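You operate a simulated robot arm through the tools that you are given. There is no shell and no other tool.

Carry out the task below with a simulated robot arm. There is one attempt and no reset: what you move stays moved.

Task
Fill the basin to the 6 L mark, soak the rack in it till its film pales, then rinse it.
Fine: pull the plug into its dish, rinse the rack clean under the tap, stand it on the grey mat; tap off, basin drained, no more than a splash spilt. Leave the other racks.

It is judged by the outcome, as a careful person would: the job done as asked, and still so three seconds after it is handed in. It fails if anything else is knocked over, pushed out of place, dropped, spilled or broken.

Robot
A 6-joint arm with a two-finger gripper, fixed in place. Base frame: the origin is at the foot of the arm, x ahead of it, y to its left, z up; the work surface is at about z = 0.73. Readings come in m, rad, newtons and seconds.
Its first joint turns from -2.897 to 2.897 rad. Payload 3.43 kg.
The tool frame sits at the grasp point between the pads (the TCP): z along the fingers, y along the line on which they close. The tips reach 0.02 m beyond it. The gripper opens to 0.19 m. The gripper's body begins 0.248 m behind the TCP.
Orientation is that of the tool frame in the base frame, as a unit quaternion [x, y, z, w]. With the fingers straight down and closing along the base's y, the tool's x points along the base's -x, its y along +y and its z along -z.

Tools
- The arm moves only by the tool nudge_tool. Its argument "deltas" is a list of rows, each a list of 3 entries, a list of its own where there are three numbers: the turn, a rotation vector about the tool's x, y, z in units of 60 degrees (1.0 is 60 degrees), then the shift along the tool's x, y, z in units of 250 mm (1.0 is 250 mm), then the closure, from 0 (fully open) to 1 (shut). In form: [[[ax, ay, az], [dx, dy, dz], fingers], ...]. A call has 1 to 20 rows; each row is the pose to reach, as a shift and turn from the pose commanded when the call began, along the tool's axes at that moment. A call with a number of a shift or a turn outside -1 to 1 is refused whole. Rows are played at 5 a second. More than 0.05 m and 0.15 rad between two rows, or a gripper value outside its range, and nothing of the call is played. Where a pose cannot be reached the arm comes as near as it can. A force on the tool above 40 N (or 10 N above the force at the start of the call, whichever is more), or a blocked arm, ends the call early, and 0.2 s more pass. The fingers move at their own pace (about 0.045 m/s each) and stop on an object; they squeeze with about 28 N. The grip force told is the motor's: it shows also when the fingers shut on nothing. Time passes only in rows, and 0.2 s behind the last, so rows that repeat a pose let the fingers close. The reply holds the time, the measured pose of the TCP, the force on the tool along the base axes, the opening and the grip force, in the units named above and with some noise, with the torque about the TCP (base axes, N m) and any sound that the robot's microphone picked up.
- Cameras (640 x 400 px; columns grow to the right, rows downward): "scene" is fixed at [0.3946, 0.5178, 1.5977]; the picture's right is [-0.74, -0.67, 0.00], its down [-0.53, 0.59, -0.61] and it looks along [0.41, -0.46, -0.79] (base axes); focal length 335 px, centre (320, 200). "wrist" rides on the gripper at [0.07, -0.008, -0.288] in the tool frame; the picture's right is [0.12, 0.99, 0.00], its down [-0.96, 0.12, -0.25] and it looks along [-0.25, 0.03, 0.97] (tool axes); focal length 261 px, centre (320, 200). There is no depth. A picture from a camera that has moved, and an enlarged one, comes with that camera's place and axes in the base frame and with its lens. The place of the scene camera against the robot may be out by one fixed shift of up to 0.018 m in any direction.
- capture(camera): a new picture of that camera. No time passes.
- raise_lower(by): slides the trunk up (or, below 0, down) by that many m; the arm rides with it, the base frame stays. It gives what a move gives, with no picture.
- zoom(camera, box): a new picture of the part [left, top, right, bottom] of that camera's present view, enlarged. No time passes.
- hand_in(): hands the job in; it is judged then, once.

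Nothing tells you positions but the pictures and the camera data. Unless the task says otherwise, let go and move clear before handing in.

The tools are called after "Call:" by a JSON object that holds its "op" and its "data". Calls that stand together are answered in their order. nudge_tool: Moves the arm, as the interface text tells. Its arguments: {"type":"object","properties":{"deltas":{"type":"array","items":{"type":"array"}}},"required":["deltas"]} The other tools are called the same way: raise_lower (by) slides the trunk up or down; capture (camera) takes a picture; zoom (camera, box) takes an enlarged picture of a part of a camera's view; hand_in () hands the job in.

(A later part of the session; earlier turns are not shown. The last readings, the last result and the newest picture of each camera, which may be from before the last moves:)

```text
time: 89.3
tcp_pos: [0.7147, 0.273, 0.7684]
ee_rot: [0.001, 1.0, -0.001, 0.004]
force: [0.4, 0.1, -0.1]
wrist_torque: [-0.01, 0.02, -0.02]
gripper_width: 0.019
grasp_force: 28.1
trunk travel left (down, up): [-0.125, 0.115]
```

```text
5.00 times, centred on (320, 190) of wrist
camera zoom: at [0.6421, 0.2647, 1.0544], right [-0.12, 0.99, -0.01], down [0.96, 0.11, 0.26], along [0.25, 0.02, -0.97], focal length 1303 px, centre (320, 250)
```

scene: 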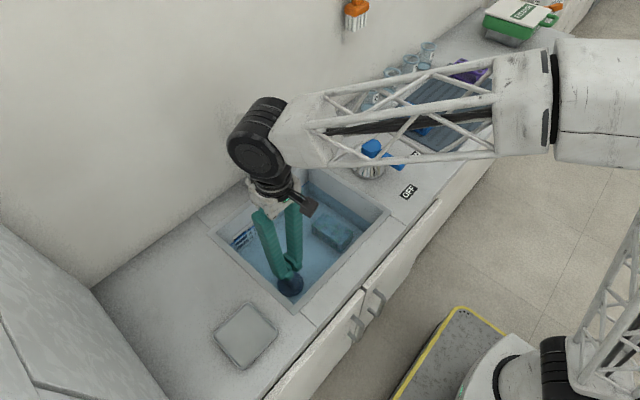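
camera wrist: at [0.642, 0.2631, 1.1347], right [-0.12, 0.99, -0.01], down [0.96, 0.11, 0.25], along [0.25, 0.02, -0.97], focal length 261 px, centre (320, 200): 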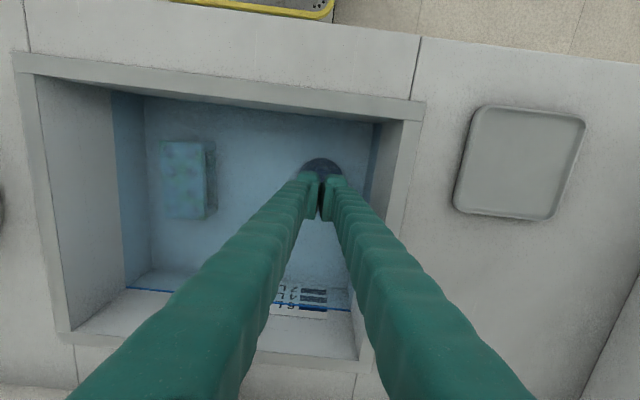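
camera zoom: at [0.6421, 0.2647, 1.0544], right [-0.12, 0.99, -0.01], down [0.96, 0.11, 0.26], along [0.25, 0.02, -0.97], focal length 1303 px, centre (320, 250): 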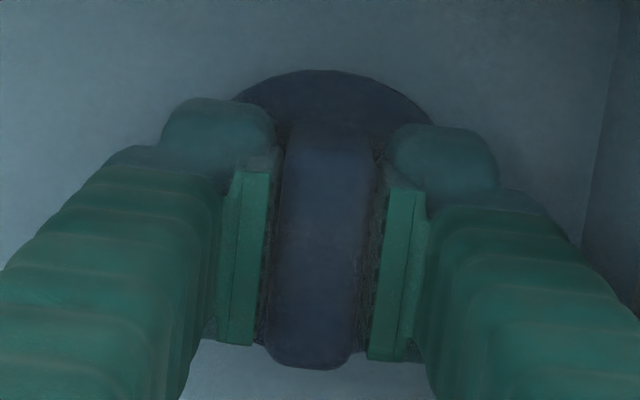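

Call:
{"op": "nudge_tool", "data": {"deltas": [[[0, 0, 0], [0, 0, -0.01], 1], [[0, 0, 0], [0, 0, -0.02], 1]]}}

Call:
{"op": "zoom", "data": {"camera": "scene", "box": [255, 245, 325, 315]}}

Call:
{"op": "nudge_tool", "data": {"deltas": [[[0, 0, 0], [0, 0, -0.01], 1], [[0, 0, 0], [0, 0, -0.02], 1]]}}

Call:
{"op": "zoom", "data": {"camera": "scene", "box": [255, 245, 325, 315]}}

```text
time: 89.9
tcp_pos: [0.7137, 0.2717, 0.773]
ee_rot: [0.001, 1.0, -0.002, 0.005]
force: [-0.3, -0.1, -0.2]
wrist_torque: [0.02, 0.0, -0.03]
gripper_width: 0.019
grasp_force: 27.9
trunk travel left (down, up): [-0.125, 0.115]
```

```text
5.71 times, centred on (290, 280) of scene
camera zoom: at [0.3946, 0.5178, 1.5977], right [-0.74, -0.67, 0.0], down [-0.53, 0.59, -0.61], along [0.41, -0.46, -0.79], focal length 1912 px, centre (491, -257)
```

zoom: 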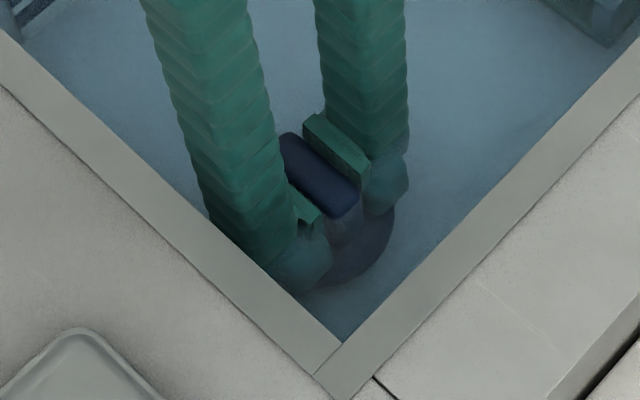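

```text
time: 90.5
tcp_pos: [0.7143, 0.2713, 0.7764]
ee_rot: [0.002, 1.0, -0.002, 0.004]
force: [0.0, 0.4, -0.6]
wrist_torque: [-0.03, -0.01, -0.01]
gripper_width: 0.0187
grasp_force: 28.2
trunk travel left (down, up): [-0.125, 0.115]
```

```text
5.71 times, centred on (290, 280) of scene
camera zoom: at [0.3946, 0.5178, 1.5977], right [-0.74, -0.67, 0.0], down [-0.53, 0.59, -0.61], along [0.41, -0.46, -0.79], focal length 1912 px, centre (491, -257)
```

zoom: 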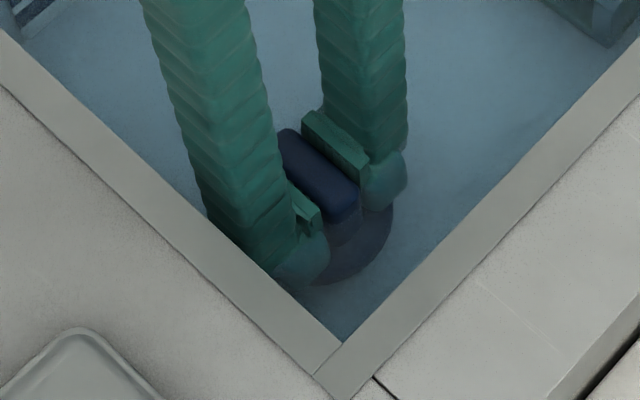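

The plug is coming up with the gripper this time. I'll keep lifting steadily.

Call:
{"op": "nudge_tool", "data": {"deltas": [[[0, 0, 0], [0, 0, -0.03], 1], [[0, 0, 0], [0, 0, -0.07], 1], [[0, 0, 0], [0, 0, -0.12], 1], [[0, 0, 0], [0, 0, -0.18], 1], [[0, 0, 0], [0, 0, -0.24], 1]]}}

Call:
{"op": "zoom", "data": {"camera": "scene", "box": [215, 180, 375, 320]}}

Call:
{"op": "capture", "data": {"camera": "wrist"}}

```text
time: 91.7
tcp_pos: [0.7117, 0.273, 0.8381]
ee_rot: [0.001, 1.0, -0.002, 0.004]
force: [-0.6, 0.5, -0.6]
wrist_torque: [0.0, 0.06, 0.03]
gripper_width: 0.0189
grasp_force: 28.0
trunk travel left (down, up): [-0.125, 0.115]
```

```text
2.86 times, centred on (295, 250) of scene
camera zoom: at [0.3946, 0.5178, 1.5977], right [-0.74, -0.67, 0.0], down [-0.53, 0.59, -0.61], along [0.41, -0.46, -0.79], focal length 956 px, centre (391, 57)
```

zoom: 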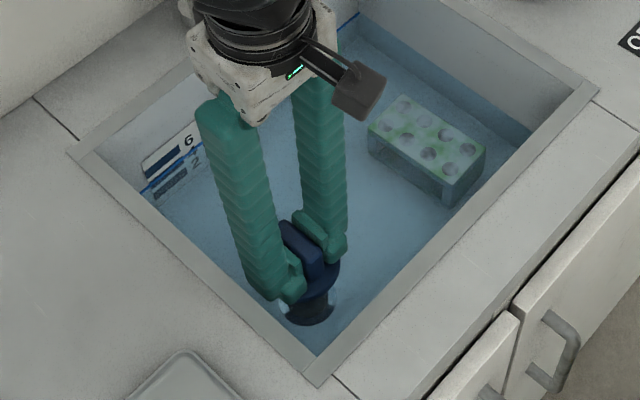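

```text
taken
camera wrist: at [0.6405, 0.2656, 1.1256], right [-0.12, 0.99, -0.01], down [0.96, 0.11, 0.26], along [0.25, 0.02, -0.97], focal length 261 px, centre (320, 200)
```

wrist: 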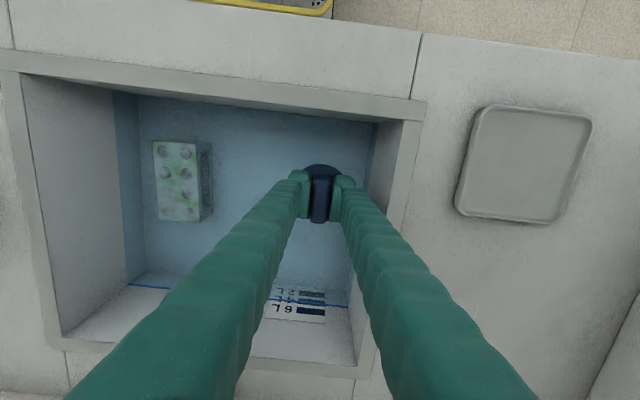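

The plug is out, the water is draining, and the rack's film is clearly pale. I'll lift the plug to clear the rim, let it drip over the basin, then carry it to the dish at about (0.647, 0.447).

Call:
{"op": "nudge_tool", "data": {"deltas": [[[0, 0, 0], [0, 0, -0.12], 1], [[0, 0, 0], [0, 0, -0.24], 1], [[0, 0, 0], [0, 0, -0.36], 1], [[0, 0, 0], [0, 0, -0.48], 1], [[0, 0, 0], [0, 0, -0.6], 1], [[0, 0, 0], [0, 0, -0.6], 1], [[0, 0, 0], [0, 0, -0.6], 1], [[0, 0, 0], [0, 0, -0.6], 1], [[0, 0, 0], [0, 0, -0.6], 1], [[0, 0, 0], [0, 0, -0.6], 1], [[0, 0, 0], [0, 0, -0.6], 1], [[0, 0, 0], [0.04, 0.1, -0.6], 1], [[0, 0, 0], [0.09, 0.23, -0.6], 1], [[0, 0, 0], [0.14, 0.36, -0.6], 1], [[0, 0, 0], [0.19, 0.49, -0.6], 1], [[0, 0, 0], [0.23, 0.6, -0.6], 1], [[0, 0, 0], [0.26, 0.696, -0.6], 1]]}}

Call:
{"op": "capture", "data": {"camera": "wrist"}}

Call:
{"op": "capture", "data": {"camera": "scene"}}

```text
time: 95.3
tcp_pos: [0.6477, 0.4455, 0.9857]
ee_rot: [0.002, 1.0, -0.002, 0.004]
force: [0.4, 0.2, 0.1]
wrist_torque: [0.09, 0.02, -0.01]
gripper_width: 0.019
grasp_force: 28.2
trunk travel left (down, up): [-0.125, 0.115]
```

```text
taken
camera wrist: at [0.5756, 0.4383, 1.2721], right [-0.12, 0.99, -0.01], down [0.96, 0.11, 0.26], along [0.25, 0.02, -0.97], focal length 261 px, centre (320, 200)
```

wrist: 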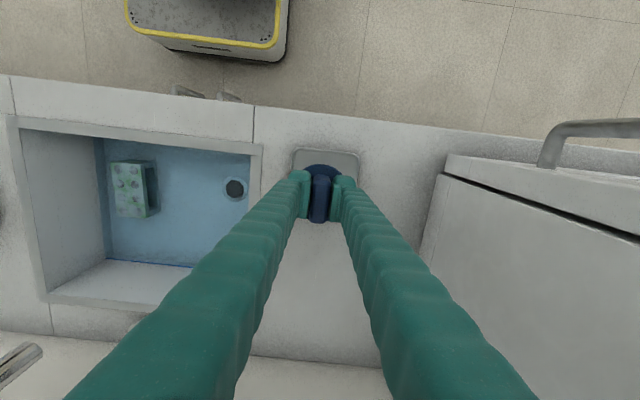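

```text
taken
```

scene: 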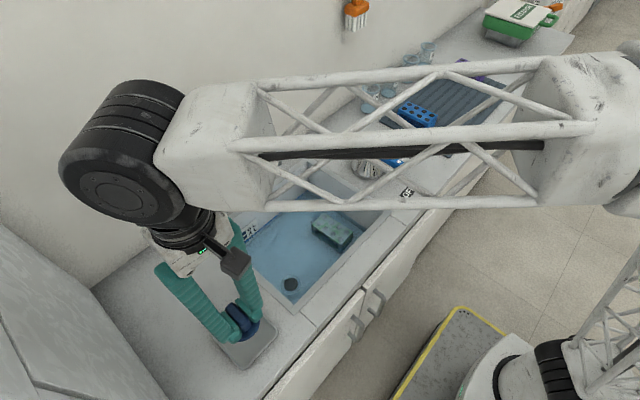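

Hovering over the dish, whose centre I estimate at (0.648, 0.452). I'll lower slowly until the plug touches.

Call:
{"op": "nudge_tool", "data": {"deltas": [[[0, 0, 0], [0, 0.02, 0.04], 1], [[0, 0, 0], [0, 0.02, 0.08], 1], [[0, 0, 0], [0, 0.02, 0.09], 1], [[0, 0, 0], [0, 0.02, 0.1], 1]]}}

Call:
{"op": "zoom", "data": {"camera": "scene", "box": [190, 270, 310, 380]}}

Call:
{"op": "zoom", "data": {"camera": "wrist", "box": [260, 120, 400, 230]}}

```text
time: 96.3
tcp_pos: [0.6489, 0.4523, 0.9594]
ee_rot: [0.001, 1.0, -0.001, 0.004]
force: [-0.7, 0.1, -1.3]
wrist_torque: [-0.01, 0.04, 0.0]
gripper_width: 0.0189
grasp_force: 28.4
trunk travel left (down, up): [-0.125, 0.115]
```

```text
3.64 times, centred on (250, 325) of scene
camera zoom: at [0.3946, 0.5178, 1.5977], right [-0.74, -0.67, 0.0], down [-0.53, 0.59, -0.61], along [0.41, -0.46, -0.79], focal length 1217 px, centre (574, -254)
```

zoom: 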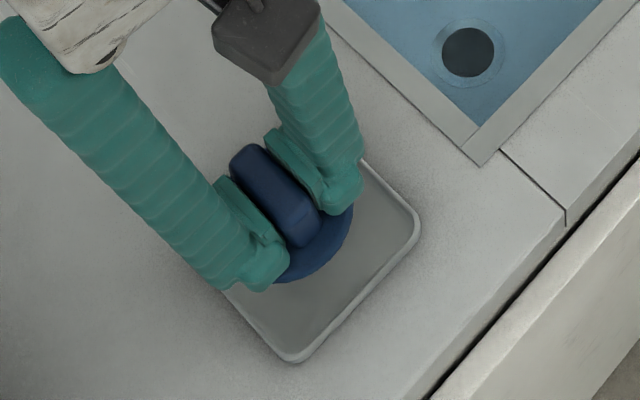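

```text
3.64 times, centred on (330, 175) of wrist
camera zoom: at [0.5767, 0.4445, 1.2472], right [-0.12, 0.99, -0.01], down [0.96, 0.11, 0.26], along [0.25, 0.02, -0.97], focal length 948 px, centre (284, 291)
```

zoom: 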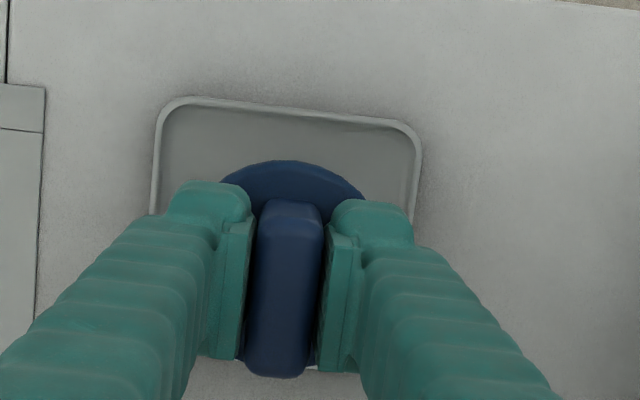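

Call:
{"op": "nudge_tool", "data": {"deltas": [[[0, 0, 0], [0.01, 0, 0.012], 1], [[0, 0, 0], [0.01, 0, 0.024], 1], [[0, 0, 0], [0.01, 0, 0.036], 1]]}}

Call:
{"op": "zoom", "data": {"camera": "scene", "box": [190, 270, 310, 380]}}

```text
time: 97.1
tcp_pos: [0.6452, 0.4531, 0.951]
ee_rot: [0.001, 1.0, -0.002, 0.005]
force: [-0.5, 1.0, -0.6]
wrist_torque: [0.01, -0.02, -0.02]
gripper_width: 0.0189
grasp_force: 28.1
trunk travel left (down, up): [-0.125, 0.115]
```

```text
3.64 times, centred on (250, 325) of scene
camera zoom: at [0.3946, 0.5178, 1.5977], right [-0.74, -0.67, 0.0], down [-0.53, 0.59, -0.61], along [0.41, -0.46, -0.79], focal length 1217 px, centre (574, -254)
```

zoom: 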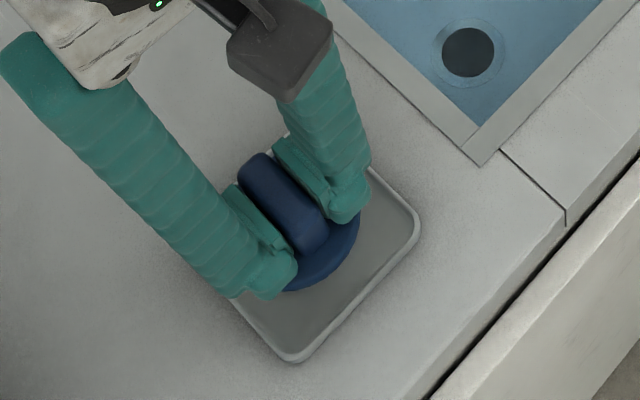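

Alignment with the dish centre checks out once the drop is accounted for. Continuing down to contact.

Call:
{"op": "nudge_tool", "data": {"deltas": [[[0, 0, 0], [0, 0, 0.008], 1], [[0, 0, 0], [0, 0, 0.016], 1], [[0, 0, 0], [0, 0, 0.024], 1]]}}

Call:
{"op": "nudge_tool", "data": {"deltas": [[[0, 0, 0], [0, 0, 0.008], 1], [[0, 0, 0], [0, 0, 0.016], 1]]}}

Call:
{"op": "zoom", "data": {"camera": "scene", "box": [190, 270, 310, 380]}}

```text
time: 97.9
tcp_pos: [0.6452, 0.4523, 0.9461]
ee_rot: [0.001, 1.0, -0.001, 0.004]
force: [0.1, 0.1, -1.1]
wrist_torque: [-0.01, 0.01, 0.01]
gripper_width: 0.0188
grasp_force: 27.9
trunk travel left (down, up): [-0.125, 0.115]
```

```text
time: 98.5
tcp_pos: [0.6449, 0.451, 0.9429]
ee_rot: [0.001, 1.0, -0.002, 0.004]
force: [0.8, 0.0, -1.3]
wrist_torque: [-0.02, 0.06, -0.03]
gripper_width: 0.0188
grasp_force: 28.1
trunk travel left (down, up): [-0.125, 0.115]
```

```text
3.64 times, centred on (250, 325) of scene
camera zoom: at [0.3946, 0.5178, 1.5977], right [-0.74, -0.67, 0.0], down [-0.53, 0.59, -0.61], along [0.41, -0.46, -0.79], focal length 1217 px, centre (574, -254)
```

zoom: 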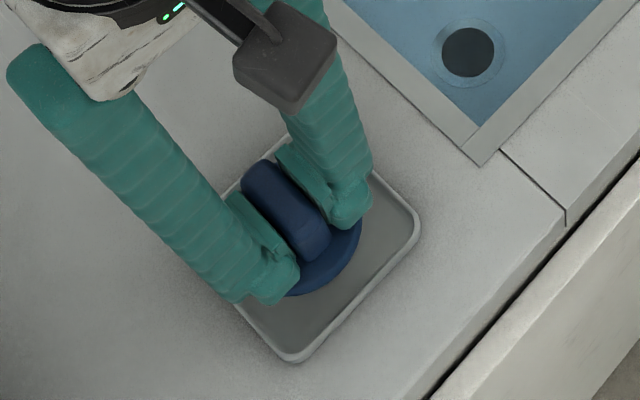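

Call:
{"op": "nudge_tool", "data": {"deltas": [[[0, 0, 0], [0, 0, 0.008], 1], [[0, 0, 0], [0, 0, 0.016], 1], [[0, 0, 0], [0, 0, 0.024], 1]]}}

Call:
{"op": "nudge_tool", "data": {"deltas": [[[0, 0, 0], [0, 0, 0.008], 1], [[0, 0, 0], [0, 0, 0.016], 1]]}}

Call:
{"op": "zoom", "data": {"camera": "scene", "box": [190, 270, 310, 380]}}

```text
time: 99.3
tcp_pos: [0.6462, 0.4529, 0.937]
ee_rot: [0.001, 1.0, -0.002, 0.005]
force: [-0.3, -0.2, -0.7]
wrist_torque: [0.0, -0.01, -0.03]
gripper_width: 0.0189
grasp_force: 28.0
trunk travel left (down, up): [-0.125, 0.115]
```

```text
time: 99.9
tcp_pos: [0.6455, 0.4534, 0.9334]
ee_rot: [0.001, 1.0, -0.002, 0.004]
force: [-0.6, 0.1, -1.3]
wrist_torque: [0.04, -0.06, 0.01]
gripper_width: 0.0188
grasp_force: 27.8
trunk travel left (down, up): [-0.125, 0.115]
```

```text
3.64 times, centred on (250, 325) of scene
camera zoom: at [0.3946, 0.5178, 1.5977], right [-0.74, -0.67, 0.0], down [-0.53, 0.59, -0.61], along [0.41, -0.46, -0.79], focal length 1217 px, centre (574, -254)
```

zoom: 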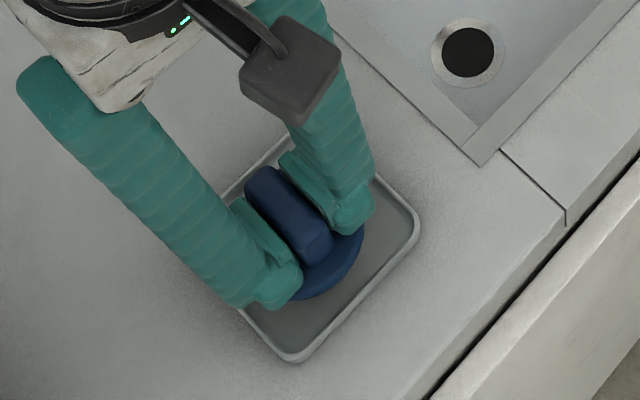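

The basin has drained. Still no contact, so I'll continue lowering gently.

Call:
{"op": "nudge_tool", "data": {"deltas": [[[0, 0, 0], [0, 0, 0.008], 1], [[0, 0, 0], [0, 0, 0.016], 1], [[0, 0, 0], [0, 0, 0.024], 1]]}}

Call:
{"op": "nudge_tool", "data": {"deltas": [[[0, 0, 0], [0, 0, 0.008], 1], [[0, 0, 0], [0, 0, 0.016], 1]]}}

Call:
{"op": "nudge_tool", "data": {"deltas": [[[0, 0, 0], [0, 0, 0.008], 1], [[0, 0, 0], [0, 0, 0.016], 1]]}}

Call:
{"op": "zoom", "data": {"camera": "scene", "box": [190, 270, 310, 380]}}

```text
time: 100.7
tcp_pos: [0.6458, 0.4508, 0.926]
ee_rot: [0.001, 1.0, -0.002, 0.005]
force: [0.4, 0.6, -1.3]
wrist_torque: [0.03, -0.01, 0.01]
gripper_width: 0.0189
grasp_force: 27.5
trunk travel left (down, up): [-0.125, 0.115]
```

```text
time: 101.3
tcp_pos: [0.6471, 0.4505, 0.9221]
ee_rot: [0.001, 1.0, -0.002, 0.005]
force: [0.4, 0.5, -1.2]
wrist_torque: [0.01, 0.0, 0.03]
gripper_width: 0.0188
grasp_force: 28.1
trunk travel left (down, up): [-0.125, 0.115]
```

```text
time: 101.9
tcp_pos: [0.6461, 0.4506, 0.9169]
ee_rot: [0.001, 1.0, -0.001, 0.005]
force: [1.0, 0.5, -1.1]
wrist_torque: [0.0, 0.01, -0.01]
gripper_width: 0.0187
grasp_force: 27.6
trunk travel left (down, up): [-0.125, 0.115]
```

```text
3.64 times, centred on (250, 325) of scene
camera zoom: at [0.3946, 0.5178, 1.5977], right [-0.74, -0.67, 0.0], down [-0.53, 0.59, -0.61], along [0.41, -0.46, -0.79], focal length 1217 px, centre (574, -254)
```

zoom: 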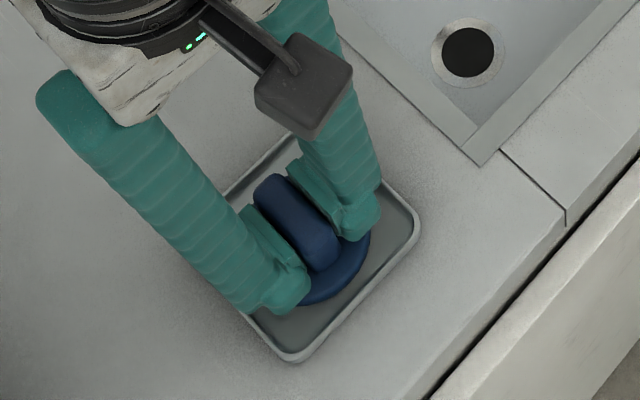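

Call:
{"op": "nudge_tool", "data": {"deltas": [[[0, 0, 0], [0, 0, 0.007], 1], [[0, 0, 0], [0, 0, 0.014], 1]]}}

Call:
{"op": "nudge_tool", "data": {"deltas": [[[0, 0, 0], [0, 0, 0.007], 1], [[0, 0, 0], [0, 0, 0.014], 1]]}}

Call:
{"op": "zoom", "data": {"camera": "scene", "box": [210, 290, 290, 370]}}

Call:
{"op": "capture", "data": {"camera": "wrist"}}

```text
time: 102.5
tcp_pos: [0.6447, 0.4513, 0.9157]
ee_rot: [0.0, 1.0, -0.001, 0.006]
force: [-0.8, 1.9, 21.8]
wrist_torque: [0.04, 0.26, 0.01]
gripper_width: 0.0186
grasp_force: 28.3
trunk travel left (down, up): [-0.125, 0.115]
```

```text
time: 103.0
tcp_pos: [0.6453, 0.4511, 0.9171]
ee_rot: [0.002, 1.0, 0.0, 0.006]
force: [-8.4, -2.4, 18.2]
wrist_torque: [-0.12, 0.41, -0.01]
gripper_width: 0.019
grasp_force: 28.3
trunk travel left (down, up): [-0.125, 0.115]
stopped in row 2: the force on the tool passed its limit at 43 N (the readings are from after the stop); the commanded pose is now the measured one
```

```text
5.00 times, centred on (250, 330) of scene
camera zoom: at [0.3946, 0.5178, 1.5977], right [-0.74, -0.67, 0.0], down [-0.53, 0.59, -0.61], along [0.41, -0.46, -0.79], focal length 1673 px, centre (670, -450)
```

zoom: 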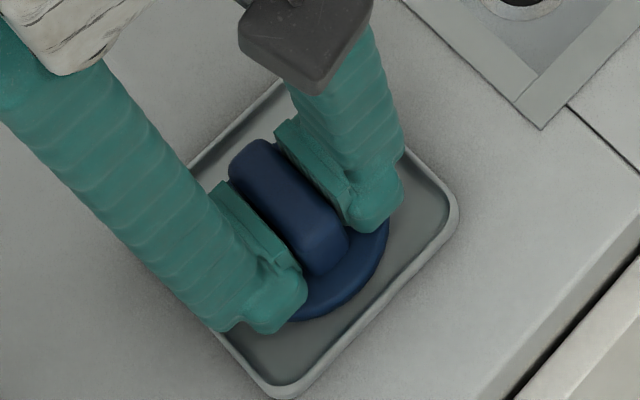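

```text
taken
camera wrist: at [0.5722, 0.4417, 1.203], right [-0.12, 0.99, 0.0], down [0.96, 0.11, 0.26], along [0.26, 0.03, -0.97], focal length 261 px, centre (320, 200)
```

wrist: 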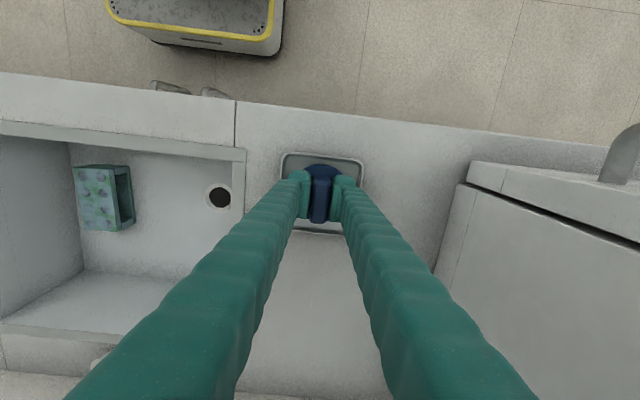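

The plug has touched down in the dish. I'll open just enough to free the handle and lift straight up.

Call:
{"op": "nudge_tool", "data": {"deltas": [[[0, 0, 0], [0, 0, -0.004], 0.85], [[0, 0, 0], [0, 0, -0.004], 0.85], [[0, 0, 0], [0, 0, -0.02], 0.85], [[0, 0, 0], [0, 0, -0.08], 0.85], [[0, 0, 0], [0, 0, -0.2], 0.8], [[0, 0, 0], [0, 0, -0.35], 0.8], [[0, 0, 0], [0, 0, -0.5], 0.8], [[0, 0, 0], [0, 0, -0.65], 0.8], [[0, 0, 0], [0, 0, -0.8], 0.8]]}}

Call:
{"op": "capture", "data": {"camera": "wrist"}}

Call:
{"op": "zoom", "data": {"camera": "scene", "box": [200, 200, 380, 380]}}

```text
time: 105.0
tcp_pos: [0.6414, 0.4502, 1.1143]
ee_rot: [0.001, 1.0, -0.001, 0.007]
force: [0.1, -0.3, -0.1]
wrist_torque: [-0.04, 0.06, 0.0]
gripper_width: 0.038
grasp_force: 0.1
trunk travel left (down, up): [-0.125, 0.115]
```

```text
taken
camera wrist: at [0.5692, 0.4415, 1.4005], right [-0.12, 0.99, 0.0], down [0.96, 0.11, 0.26], along [0.26, 0.03, -0.97], focal length 261 px, centre (320, 200)
```

wrist: 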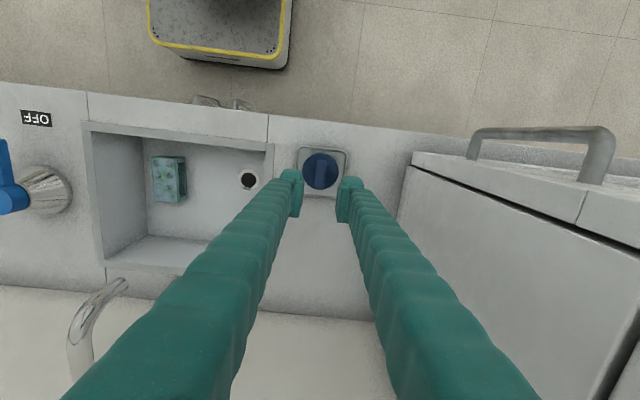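

```text
2.22 times, centred on (290, 290) of scene
camera zoom: at [0.3946, 0.5178, 1.5977], right [-0.74, -0.67, 0.0], down [-0.53, 0.59, -0.61], along [0.41, -0.46, -0.79], focal length 744 px, centre (387, 0)
```

zoom: 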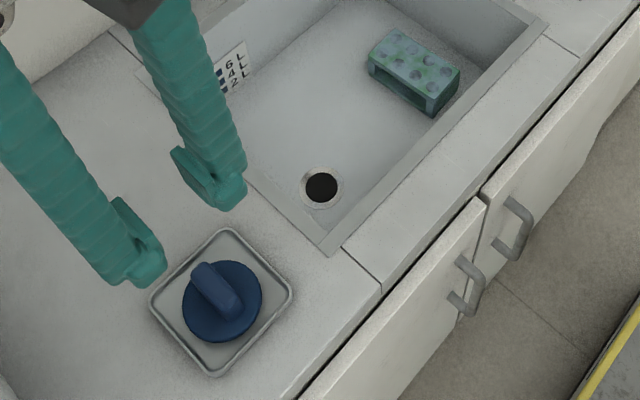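

The plug sits squarely in its dish and the basin is empty. Next I'll go back to the lever to turn the tap on for rinsing.

Call:
{"op": "nudge_tool", "data": {"deltas": [[[0, 0.013, 0], [0, -0.18, 0], 0.67], [[0, 0.013, 0], [0, -0.36, 0], 0.67], [[0, 0.013, 0], [0, -0.54, 0], 0.67], [[0, 0.013, 0], [0, -0.72, 0], 0.67], [[0, 0.013, 0], [0, -0.9, 0], 0.67], [[0, 0.013, 0], [0, -1.0, 0], 0.67]]}}

Call:
{"op": "nudge_tool", "data": {"deltas": [[[0, 0, 0], [0, -0.18, 0], 0.67], [[0, 0, 0], [0, -0.36, 0], 0.67], [[0, 0, 0], [0, -0.54, 0], 0.67], [[0, 0, 0], [-0.05, -0.72, 0], 0.67], [[0, 0, 0], [-0.1, -0.9, 0], 0.67], [[0, 0, 0], [-0.155, -1.0, 0], 0.67]]}}

Call:
{"op": "nudge_tool", "data": {"deltas": [[[0, 0, 0], [0, -0.1, 0], 0.67], [[0, 0, 0], [0, -0.198, 0.1], 0.67], [[0, 0, 0], [0, -0.198, 0.25], 0.67], [[0, 0, 0], [0, -0.198, 0.38], 0.67]]}}

Call:
{"op": "capture", "data": {"camera": "wrist"}}

```text
time: 106.4
tcp_pos: [0.6419, 0.2011, 1.1187]
ee_rot: [0.0, 1.0, -0.001, -0.001]
force: [0.8, 0.8, 0.3]
wrist_torque: [-0.08, 0.0, 0.0]
gripper_width: 0.0629
grasp_force: 0.0
trunk travel left (down, up): [-0.125, 0.115]
```

```text
time: 107.8
tcp_pos: [0.6813, -0.052, 1.1165]
ee_rot: [0.001, 1.0, -0.001, -0.001]
force: [0.9, 1.2, 0.4]
wrist_torque: [-0.12, -0.12, 0.0]
gripper_width: 0.0627
grasp_force: 0.1
trunk travel left (down, up): [-0.125, 0.115]
```

```text
time: 108.8
tcp_pos: [0.6789, -0.0994, 1.0237]
ee_rot: [0.001, 1.0, 0.0, -0.001]
force: [0.3, 0.2, -0.2]
wrist_torque: [-0.03, -0.05, 0.01]
gripper_width: 0.0625
grasp_force: 0.1
trunk travel left (down, up): [-0.125, 0.115]
```

```text
taken
camera wrist: at [0.6097, -0.1077, 1.3119], right [-0.12, 0.99, 0.0], down [0.96, 0.11, 0.25], along [0.24, 0.03, -0.97], focal length 261 px, centre (320, 200)
```

wrist: 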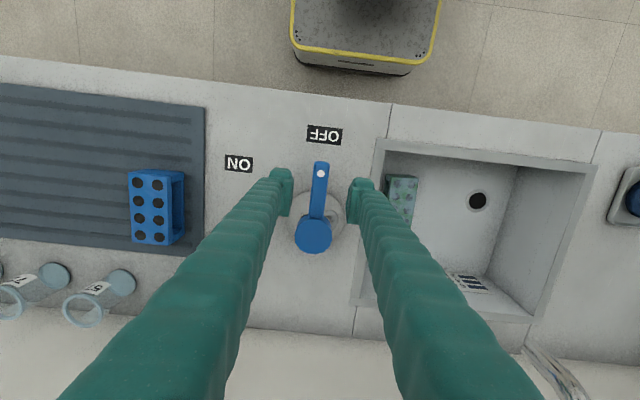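

Call:
{"op": "nudge_tool", "data": {"deltas": [[[0, 0, 0], [0, 0, 0.15], 0.67], [[0, 0, 0], [0, 0, 0.3], 0.67], [[0, 0, 0], [0, 0, 0.305], 0.81], [[0, 0, 0], [0, 0, 0.305], 0.81], [[0, 0, 0], [0, 0, 0.305], 0.81], [[0, 0, -0.133], [-0.003, -0.038, 0.305], 0.81], [[0, 0, -0.267], [-0.011, -0.076, 0.305], 0.81], [[0, 0, -0.4], [-0.024, -0.112, 0.305], 0.81], [[0, 0, -0.533], [-0.042, -0.146, 0.305], 0.81], [[0, 0, -0.667], [-0.065, -0.177, 0.305], 0.81], [[0, 0, -0.8], [-0.091, -0.205, 0.305], 0.81], [[0, 0, -0.933], [-0.122, -0.229, 0.305], 0.81], [[0, 0, -1.0], [-0.138, -0.239, 0.305], 0.81], [[0, 0, -1.0], [-0.145, -0.252, 0.305], 0.81]]}}

Call:
{"op": "capture", "data": {"camera": "scene"}}

Call:
{"op": "capture", "data": {"camera": "wrist"}}

```text
time: 111.8
tcp_pos: [0.7172, -0.1629, 0.9427]
ee_rot: [-0.499, 0.867, -0.001, 0.0]
force: [-0.4, 0.3, 1.0]
wrist_torque: [-0.05, -0.03, -0.02]
gripper_width: 0.036
grasp_force: 0.0
trunk travel left (down, up): [-0.125, 0.115]
```

```text
taken
```

scene: 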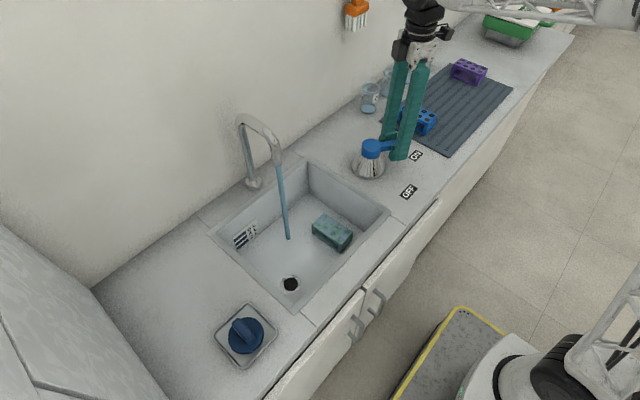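

```text
taken
camera wrist: at [0.6903, -0.2284, 1.2314], right [-0.92, 0.39, 0.0], down [0.38, 0.89, 0.25], along [0.1, 0.23, -0.97], focal length 261 px, centre (320, 200)
```

wrist: 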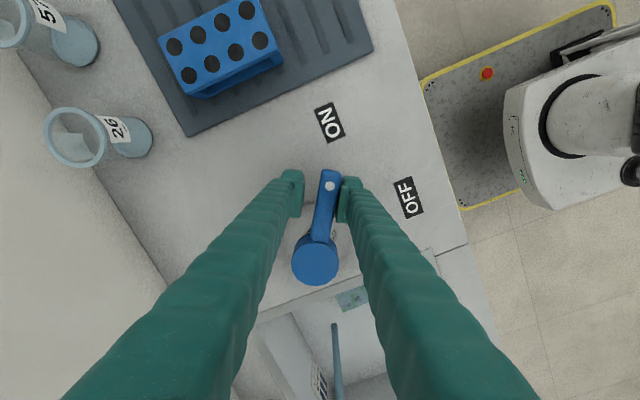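

The stream is running and lands around (0.82, 0.17). I'll open, lift off the lever, turn back straight, and go over the rack.

Call:
{"op": "nudge_tool", "data": {"deltas": [[[0, 0, 0], [0, 0, 0], 0.67], [[0, 0, 0], [0, 0, 0], 0.67], [[0, 0, 0], [0, 0, 0], 0.67], [[0, 0, 0], [0, 0, -0.15], 0.67], [[0, 0, 0], [0, 0, -0.3], 0.67], [[0, 0, 0.1], [0, 0, -0.45], 0.67], [[0, 0, 0.23], [0, 0, -0.6], 0.67], [[0, 0, 0.36], [0, 0, -0.72], 0.6], [[0, 0, 0.49], [0.05, 0.05, -0.72], 0.5], [[0, 0, 0.62], [0.1, 0.1, -0.72], 0.4], [[0, 0, 0.75], [0.1, 0.1, -0.72], 0.3], [[0, 0, 0.88], [0.1, 0.1, -0.72], 0.2], [[0, 0, 1.0], [0.1, 0.1, -0.72], 0.2]]}}

Call:
{"op": "capture", "data": {"camera": "scene"}}

```text
time: 114.6
tcp_pos: [0.6835, -0.1729, 1.1243]
ee_rot: [0.002, 1.0, -0.001, -0.001]
force: [0.2, -0.3, -0.1]
wrist_torque: [-0.02, 0.03, -0.01]
gripper_width: 0.1521
grasp_force: 0.0
trunk travel left (down, up): [-0.125, 0.115]
```

```text
taken
```

scene: 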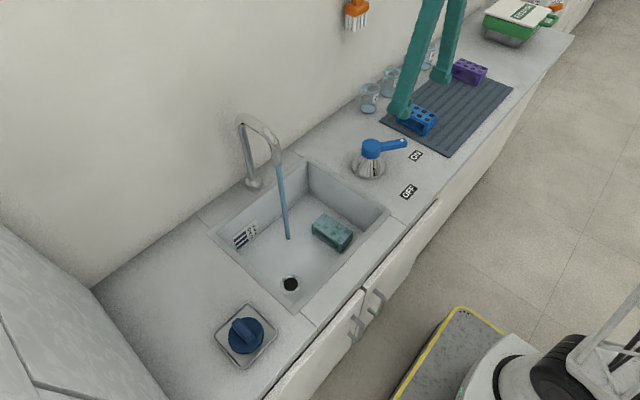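

Tap is running with the drain open. I'll grip the rack by its end walls (along x), since the long side is close to the basin wall. I'll move above the rack and yaw the gripper 90°.

Call:
{"op": "nudge_tool", "data": {"deltas": [[[0, 0, 0], [0.05, 0.17, 0], 0.2], [[0, 0, 0], [0.05, 0.34, 0], 0.2], [[0, 0, 0], [0.05, 0.51, 0], 0.2], [[0, 0, 0], [0.05, 0.68, 0], 0.2], [[0, 0, 0], [0, 0.85, 0], 0.2], [[0, 0, 0], [-0.05, 0.93, 0], 0.2], [[0, 0, -0.13], [-0.1, 0.97, 0], 0.2], [[0, 0, -0.26], [-0.15, 1.0, 0], 0.2], [[0, 0, -0.39], [-0.17, 1.0, 0], 0.2], [[0, 0, -0.52], [-0.17, 1.0, 0], 0.2], [[0, 0, -0.65], [-0.17, 1.0, 0], 0.2], [[0, 0, -0.78], [-0.17, 1.0, 0], 0.2], [[0, 0, -0.9], [-0.17, 1.0, 0], 0.2]]}}

Call:
{"op": "nudge_tool", "data": {"deltas": [[[0, 0, -0.13], [0, 0, 0], 0.2], [[0, 0, -0.26], [0, 0, 0], 0.2], [[0, 0, -0.39], [0, 0, 0], 0.2], [[0, 0, -0.52], [0, 0, 0], 0.2], [[0, 0, -0.6], [0, 0, 0], 0.2]]}}

Call:
{"op": "capture", "data": {"camera": "wrist"}}

Call:
{"op": "capture", "data": {"camera": "scene"}}

```text
time: 117.4
tcp_pos: [0.7264, 0.0786, 1.1227]
ee_rot: [-0.454, 0.891, 0.0, -0.002]
force: [0.4, 0.2, -0.3]
wrist_torque: [0.0, 0.03, -0.02]
gripper_width: 0.1519
grasp_force: 0.1
trunk travel left (down, up): [-0.125, 0.115]
```

```text
time: 118.6
tcp_pos: [0.7258, 0.0791, 1.1247]
ee_rot: [-0.707, 0.707, 0.0, -0.002]
force: [0.2, 0.5, 0.0]
wrist_torque: [0.0, -0.01, 0.03]
gripper_width: 0.1521
grasp_force: 0.0
trunk travel left (down, up): [-0.125, 0.115]
```

```text
taken
camera wrist: at [0.736, 0.0081, 1.4121], right [-0.99, -0.12, 0.0], down [-0.11, 0.96, 0.25], along [-0.03, 0.24, -0.97], focal length 261 px, centre (320, 200)
```

wrist: 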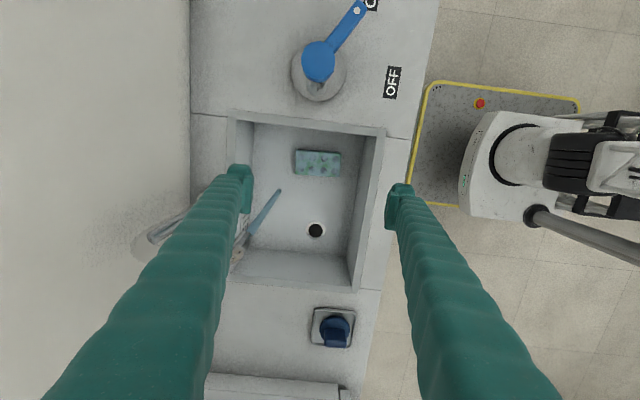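

```text
taken
```

scene: 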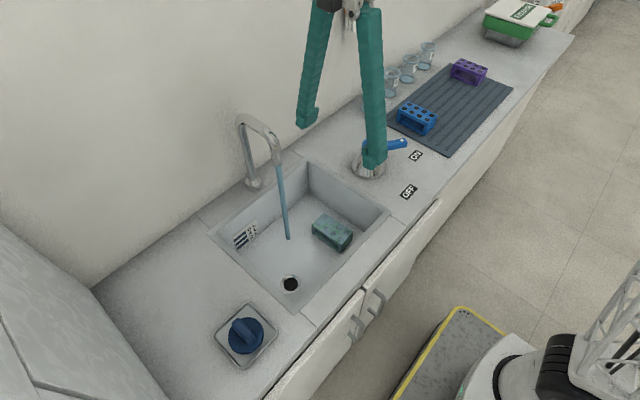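

Call:
{"op": "zoom", "data": {"camera": "wrist", "box": [230, 100, 400, 240]}}

Call:
{"op": "zoom", "data": {"camera": "scene", "box": [300, 200, 370, 260]}}

```text
2.86 times, centred on (315, 170) of wrist
camera zoom: at [0.736, 0.0081, 1.4121], right [-0.99, -0.12, 0.0], down [-0.11, 0.96, 0.25], along [-0.03, 0.24, -0.97], focal length 745 px, centre (334, 286)
```

zoom: 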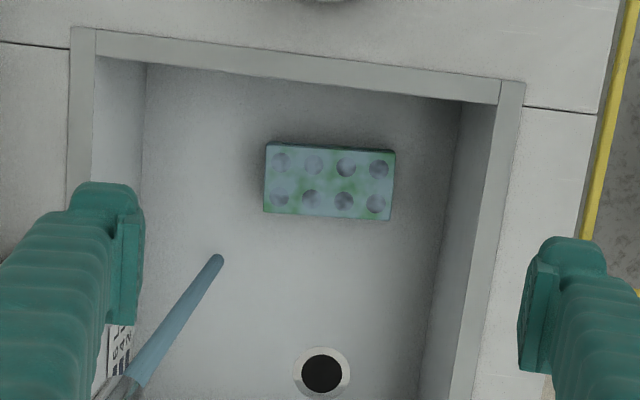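

```text
6.67 times, centred on (335, 230) of scene
camera zoom: at [0.3946, 0.5178, 1.5977], right [-0.74, -0.67, 0.0], down [-0.53, 0.59, -0.61], along [0.41, -0.46, -0.79], focal length 2231 px, centre (220, 0)
```

zoom: 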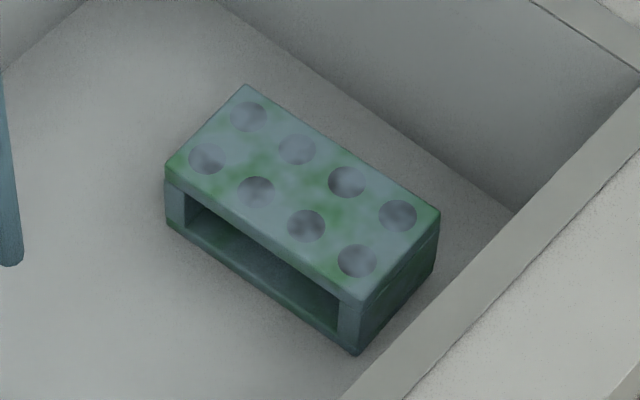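

The rack is at about (0.730, 0.0765), turned ~3.5°, and its film is pale with green traces. I'll line up and descend in stages.

Call:
{"op": "nudge_tool", "data": {"deltas": [[[0, 0, -0.03], [0.005, -0.008, 0.15], 0.2], [[0, 0, -0.06], [0.01, -0.016, 0.3], 0.2], [[0, 0, -0.06], [0.01, -0.016, 0.45], 0.2], [[0, 0, -0.06], [0.01, -0.016, 0.6], 0.2], [[0, 0, -0.06], [0.01, -0.016, 0.75], 0.2], [[0, 0, -0.06], [0.01, -0.016, 0.9], 0.2], [[0, 0, -0.06], [0.01, -0.016, 1.0], 0.2]]}}

Call:
{"op": "capture", "data": {"camera": "wrist"}}

Call:
{"op": "capture", "data": {"camera": "scene"}}

```text
time: 120.2
tcp_pos: [0.7317, 0.0761, 0.8743]
ee_rot: [0.729, -0.685, 0.001, 0.001]
force: [0.1, -0.1, 0.3]
wrist_torque: [0.0, -0.07, -0.01]
gripper_width: 0.152
grasp_force: 0.1
trunk travel left (down, up): [-0.125, 0.115]
```

```text
taken
camera wrist: at [0.7457, 0.0059, 1.1619], right [-0.98, -0.18, 0.0], down [-0.17, 0.95, 0.25], along [-0.04, 0.24, -0.97], focal length 261 px, centre (320, 200)
```

wrist: 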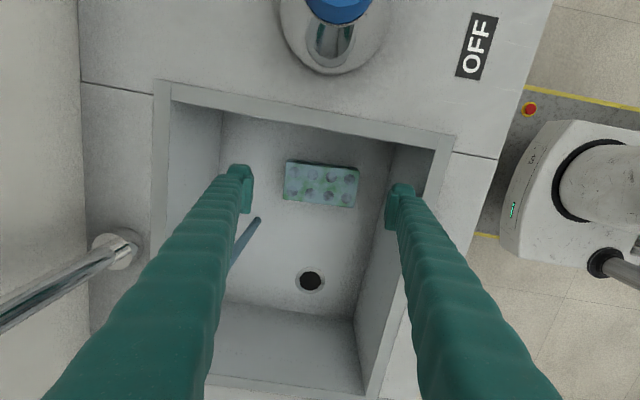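

```text
taken
```

scene: 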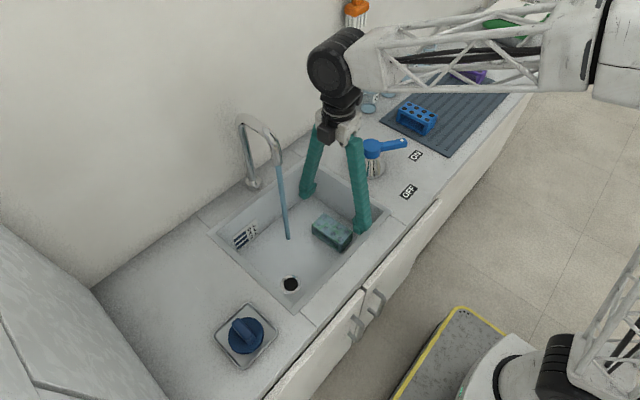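

Nicely centred. Descending to straddle the rack.

Call:
{"op": "nudge_tool", "data": {"deltas": [[[0, 0, 0], [0, 0, 0.12], 0.2], [[0, 0, 0], [0, 0, 0.24], 0.2], [[0, 0, 0], [0, 0, 0.36], 0.2], [[0, 0, 0], [0, 0, 0.42], 0.2], [[0, 0, 0], [0, 0, 0.45], 0.2]]}}

Call:
{"op": "capture", "data": {"camera": "wrist"}}

Call:
{"op": "zoom", "data": {"camera": "scene", "box": [210, 100, 390, 260]}}

```text
time: 121.4
tcp_pos: [0.729, 0.0778, 0.7584]
ee_rot: [0.728, -0.685, 0.0, 0.002]
force: [-0.3, 0.3, 0.0]
wrist_torque: [-0.02, 0.01, -0.01]
gripper_width: 0.152
grasp_force: 0.1
trunk travel left (down, up): [-0.125, 0.115]
```

```text
taken
camera wrist: at [0.7429, 0.007, 1.0475], right [-0.98, -0.18, 0.0], down [-0.17, 0.95, 0.25], along [-0.05, 0.24, -0.97], focal length 261 px, centre (320, 200)
```

wrist: 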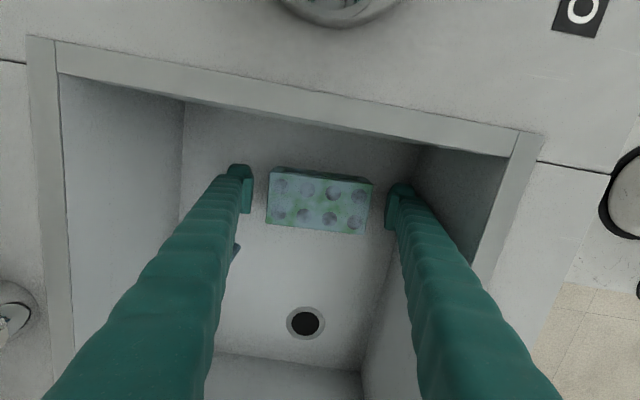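

```text
2.50 times, centred on (300, 180) of scene
camera zoom: at [0.3946, 0.5178, 1.5977], right [-0.74, -0.67, 0.0], down [-0.53, 0.59, -0.61], along [0.41, -0.46, -0.79], focal length 837 px, centre (370, 250)
```

zoom: 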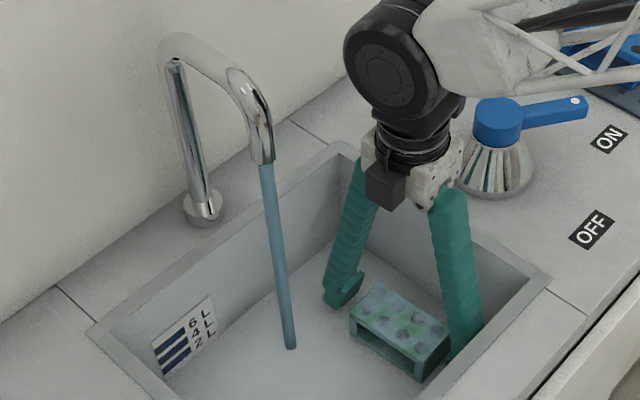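

Fingers straddle the rack's ends. Closing.

Call:
{"op": "nudge_tool", "data": {"deltas": [[[0, 0, 0], [0, 0, 0], 0.35], [[0, 0, 0], [0, 0, 0], 0.45], [[0, 0, 0], [0, 0, 0], 0.55], [[0, 0, 0], [0, 0, 0], 0.6], [[0, 0, 0], [0, 0, 0], 0.6], [[0, 0, 0], [0, 0, 0], 0.6], [[0, 0, 0], [0, 0, 0], 0.6]]}}

Call:
{"op": "capture", "data": {"camera": "wrist"}}

```text
time: 123.0
tcp_pos: [0.7285, 0.0766, 0.7597]
ee_rot: [0.728, -0.686, 0.0, 0.001]
force: [0.3, -0.5, 0.8]
wrist_torque: [0.03, 0.03, -0.02]
gripper_width: 0.1142
grasp_force: 27.9
trunk travel left (down, up): [-0.125, 0.115]
```

```text
taken
camera wrist: at [0.7428, 0.0071, 1.0477], right [-0.98, -0.18, 0.0], down [-0.17, 0.95, 0.25], along [-0.05, 0.24, -0.97], focal length 261 px, centre (320, 200)
```

wrist: 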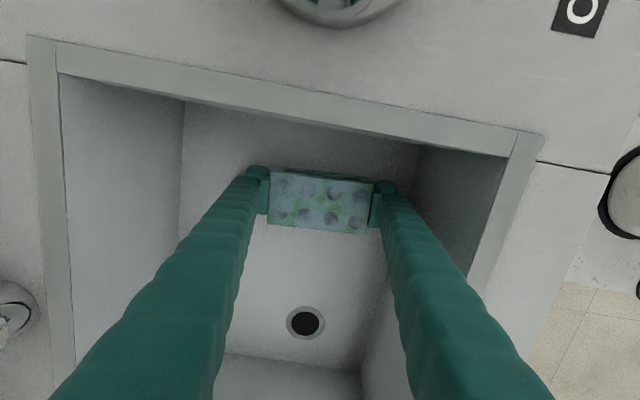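

The rack is gripped by its ends (114 mm). I'll lift it inside the basin, then tilt the tool so the stream can reach it between the fingers.

Call:
{"op": "nudge_tool", "data": {"deltas": [[[0, 0, 0], [0, 0, -0.06], 0.7], [[0, 0, 0], [0, 0, -0.16], 0.7], [[0, 0, 0], [0, 0, -0.28], 0.7], [[0, 0, 0], [0, 0, -0.42], 0.7], [[0, 0, 0], [0, 0, -0.56], 0.7], [[0, 0, 0], [0, 0, -0.64], 0.7]]}}

Call:
{"op": "zoom", "data": {"camera": "scene", "box": [210, 80, 390, 260]}}

Call:
{"op": "capture", "data": {"camera": "wrist"}}

```text
time: 124.4
tcp_pos: [0.7273, 0.0768, 0.9214]
ee_rot: [0.728, -0.686, 0.001, 0.001]
force: [0.3, 1.5, -1.2]
wrist_torque: [-0.04, 0.01, -0.02]
gripper_width: 0.1136
grasp_force: 28.5
trunk travel left (down, up): [-0.125, 0.115]
```

```text
2.22 times, centred on (300, 170) of scene
camera zoom: at [0.3946, 0.5178, 1.5977], right [-0.74, -0.67, 0.0], down [-0.53, 0.59, -0.61], along [0.41, -0.46, -0.79], focal length 744 px, centre (364, 267)
```

zoom: 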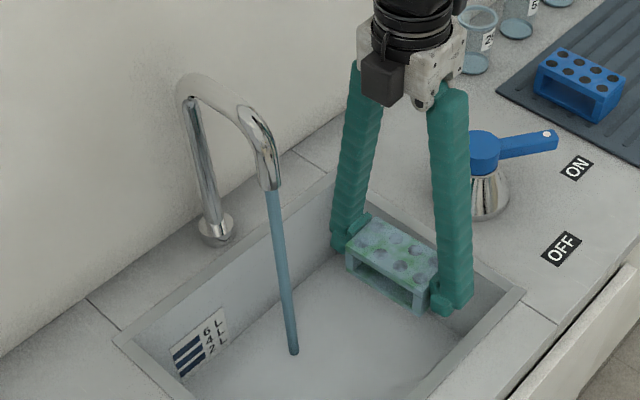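

```text
taken
camera wrist: at [0.7412, 0.0067, 1.2091], right [-0.98, -0.18, 0.0], down [-0.17, 0.95, 0.25], along [-0.05, 0.24, -0.97], focal length 261 px, centre (320, 200)
```

wrist: 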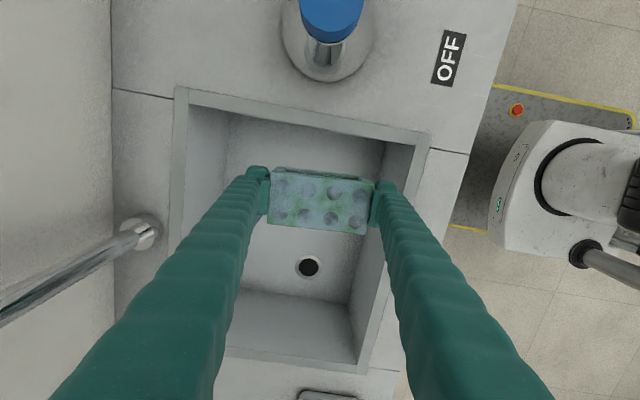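

Rack lifted cleanly. Now tilting 45° so the fingers point toward +y.

Call:
{"op": "nudge_tool", "data": {"deltas": [[[0, -0.13, 0], [0, 0, -0.02], 0.7], [[0, -0.26, 0], [0, 0, -0.04], 0.7], [[0, -0.39, 0], [0, 0, -0.06], 0.7], [[0, -0.52, 0], [0, 0, -0.08], 0.7], [[0, -0.65, 0], [0, 0, -0.08], 0.7], [[0, -0.75, 0], [0, 0, -0.08], 0.7]]}}

Call:
{"op": "capture", "data": {"camera": "scene"}}

Call:
{"op": "capture", "data": {"camera": "wrist"}}

```text
time: 125.8
tcp_pos: [0.7299, 0.0776, 0.9396]
ee_rot: [0.673, -0.634, -0.279, -0.262]
force: [0.3, 0.6, -0.5]
wrist_torque: [-0.16, -0.05, -0.04]
gripper_width: 0.1136
grasp_force: 28.1
trunk travel left (down, up): [-0.125, 0.115]
```

```text
taken
```

scene: 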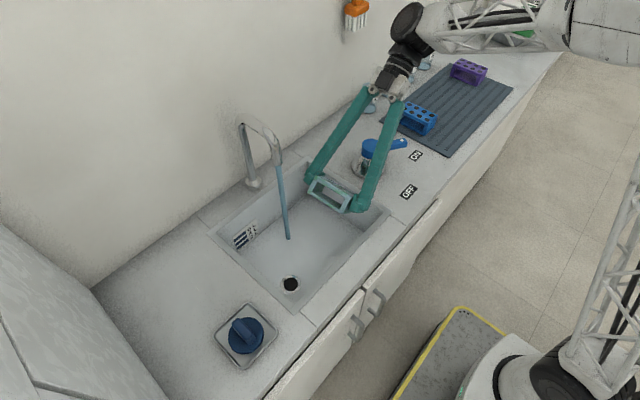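

```text
taken
camera wrist: at [0.7551, -0.175, 1.0945], right [-0.99, -0.14, -0.08], down [-0.14, 0.5, 0.86], along [-0.08, 0.86, -0.51], focal length 261 px, centre (320, 200)
```

wrist: 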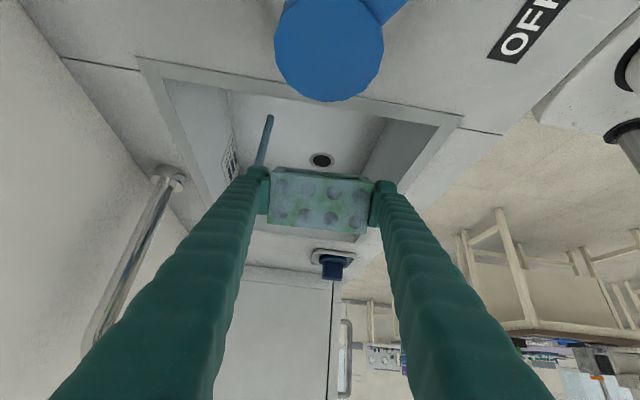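

The tilt is clean and the rack is secure. I'll move it under the stream, keeping the fingers above the rim and clear of the faucet post.

Call:
{"op": "nudge_tool", "data": {"deltas": [[[0, 0, 0], [-0.05, -0.06, 0.06], 0.7], [[0, 0, 0], [-0.1, -0.122, 0.122], 0.7], [[0, 0, 0], [-0.15, -0.183, 0.182], 0.7], [[0, 0, 0], [-0.2, -0.244, 0.243], 0.7], [[0, 0, 0], [-0.247, -0.305, 0.304], 0.7], [[0, 0, 0], [-0.247, -0.305, 0.304], 0.7]]}}

Call:
{"op": "capture", "data": {"camera": "scene"}}

Call:
{"op": "zoom", "data": {"camera": "scene", "box": [210, 100, 390, 260]}}

Call:
{"op": "capture", "data": {"camera": "wrist"}}

```text
time: 127.2
tcp_pos: [0.802, 0.1757, 0.9285]
ee_rot: [0.672, -0.634, -0.279, -0.262]
force: [-0.2, -0.7, -1.9]
wrist_torque: [-0.01, -0.03, 0.0]
gripper_width: 0.1135
grasp_force: 28.4
trunk travel left (down, up): [-0.125, 0.115]
```

```text
taken
```

scene: 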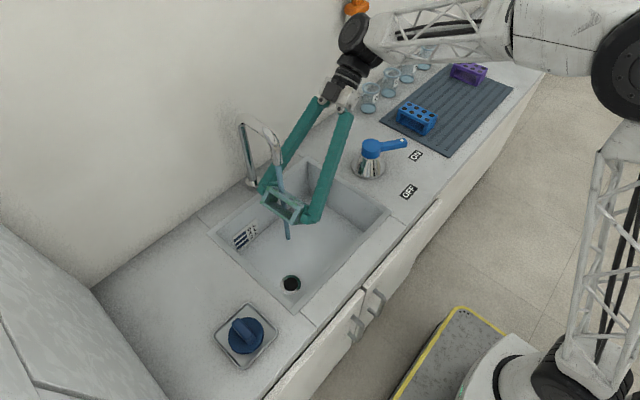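

```text
2.50 times, centred on (300, 180) of scene
camera zoom: at [0.3946, 0.5178, 1.5977], right [-0.74, -0.67, 0.0], down [-0.53, 0.59, -0.61], along [0.41, -0.46, -0.79], focal length 837 px, centre (370, 250)
```

zoom: 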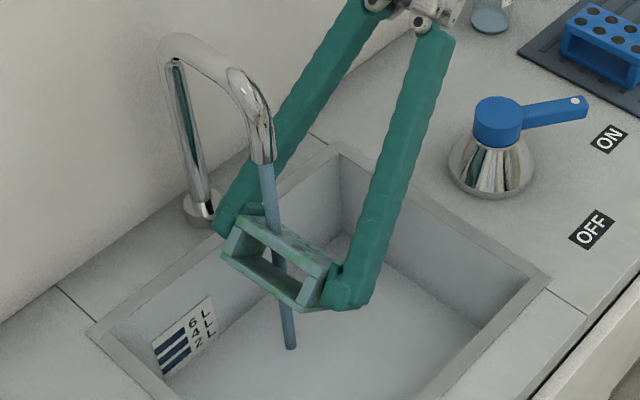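

```text
taken
camera wrist: at [0.8266, -0.0769, 1.0833], right [-0.99, -0.14, -0.08], down [-0.14, 0.5, 0.85], along [-0.08, 0.85, -0.51], focal length 261 px, centre (320, 200)
```

wrist: 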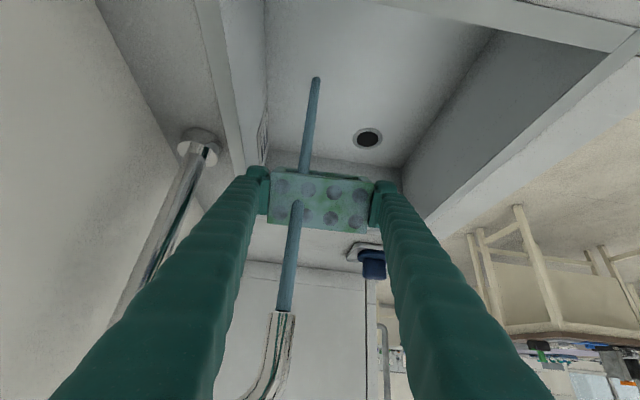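

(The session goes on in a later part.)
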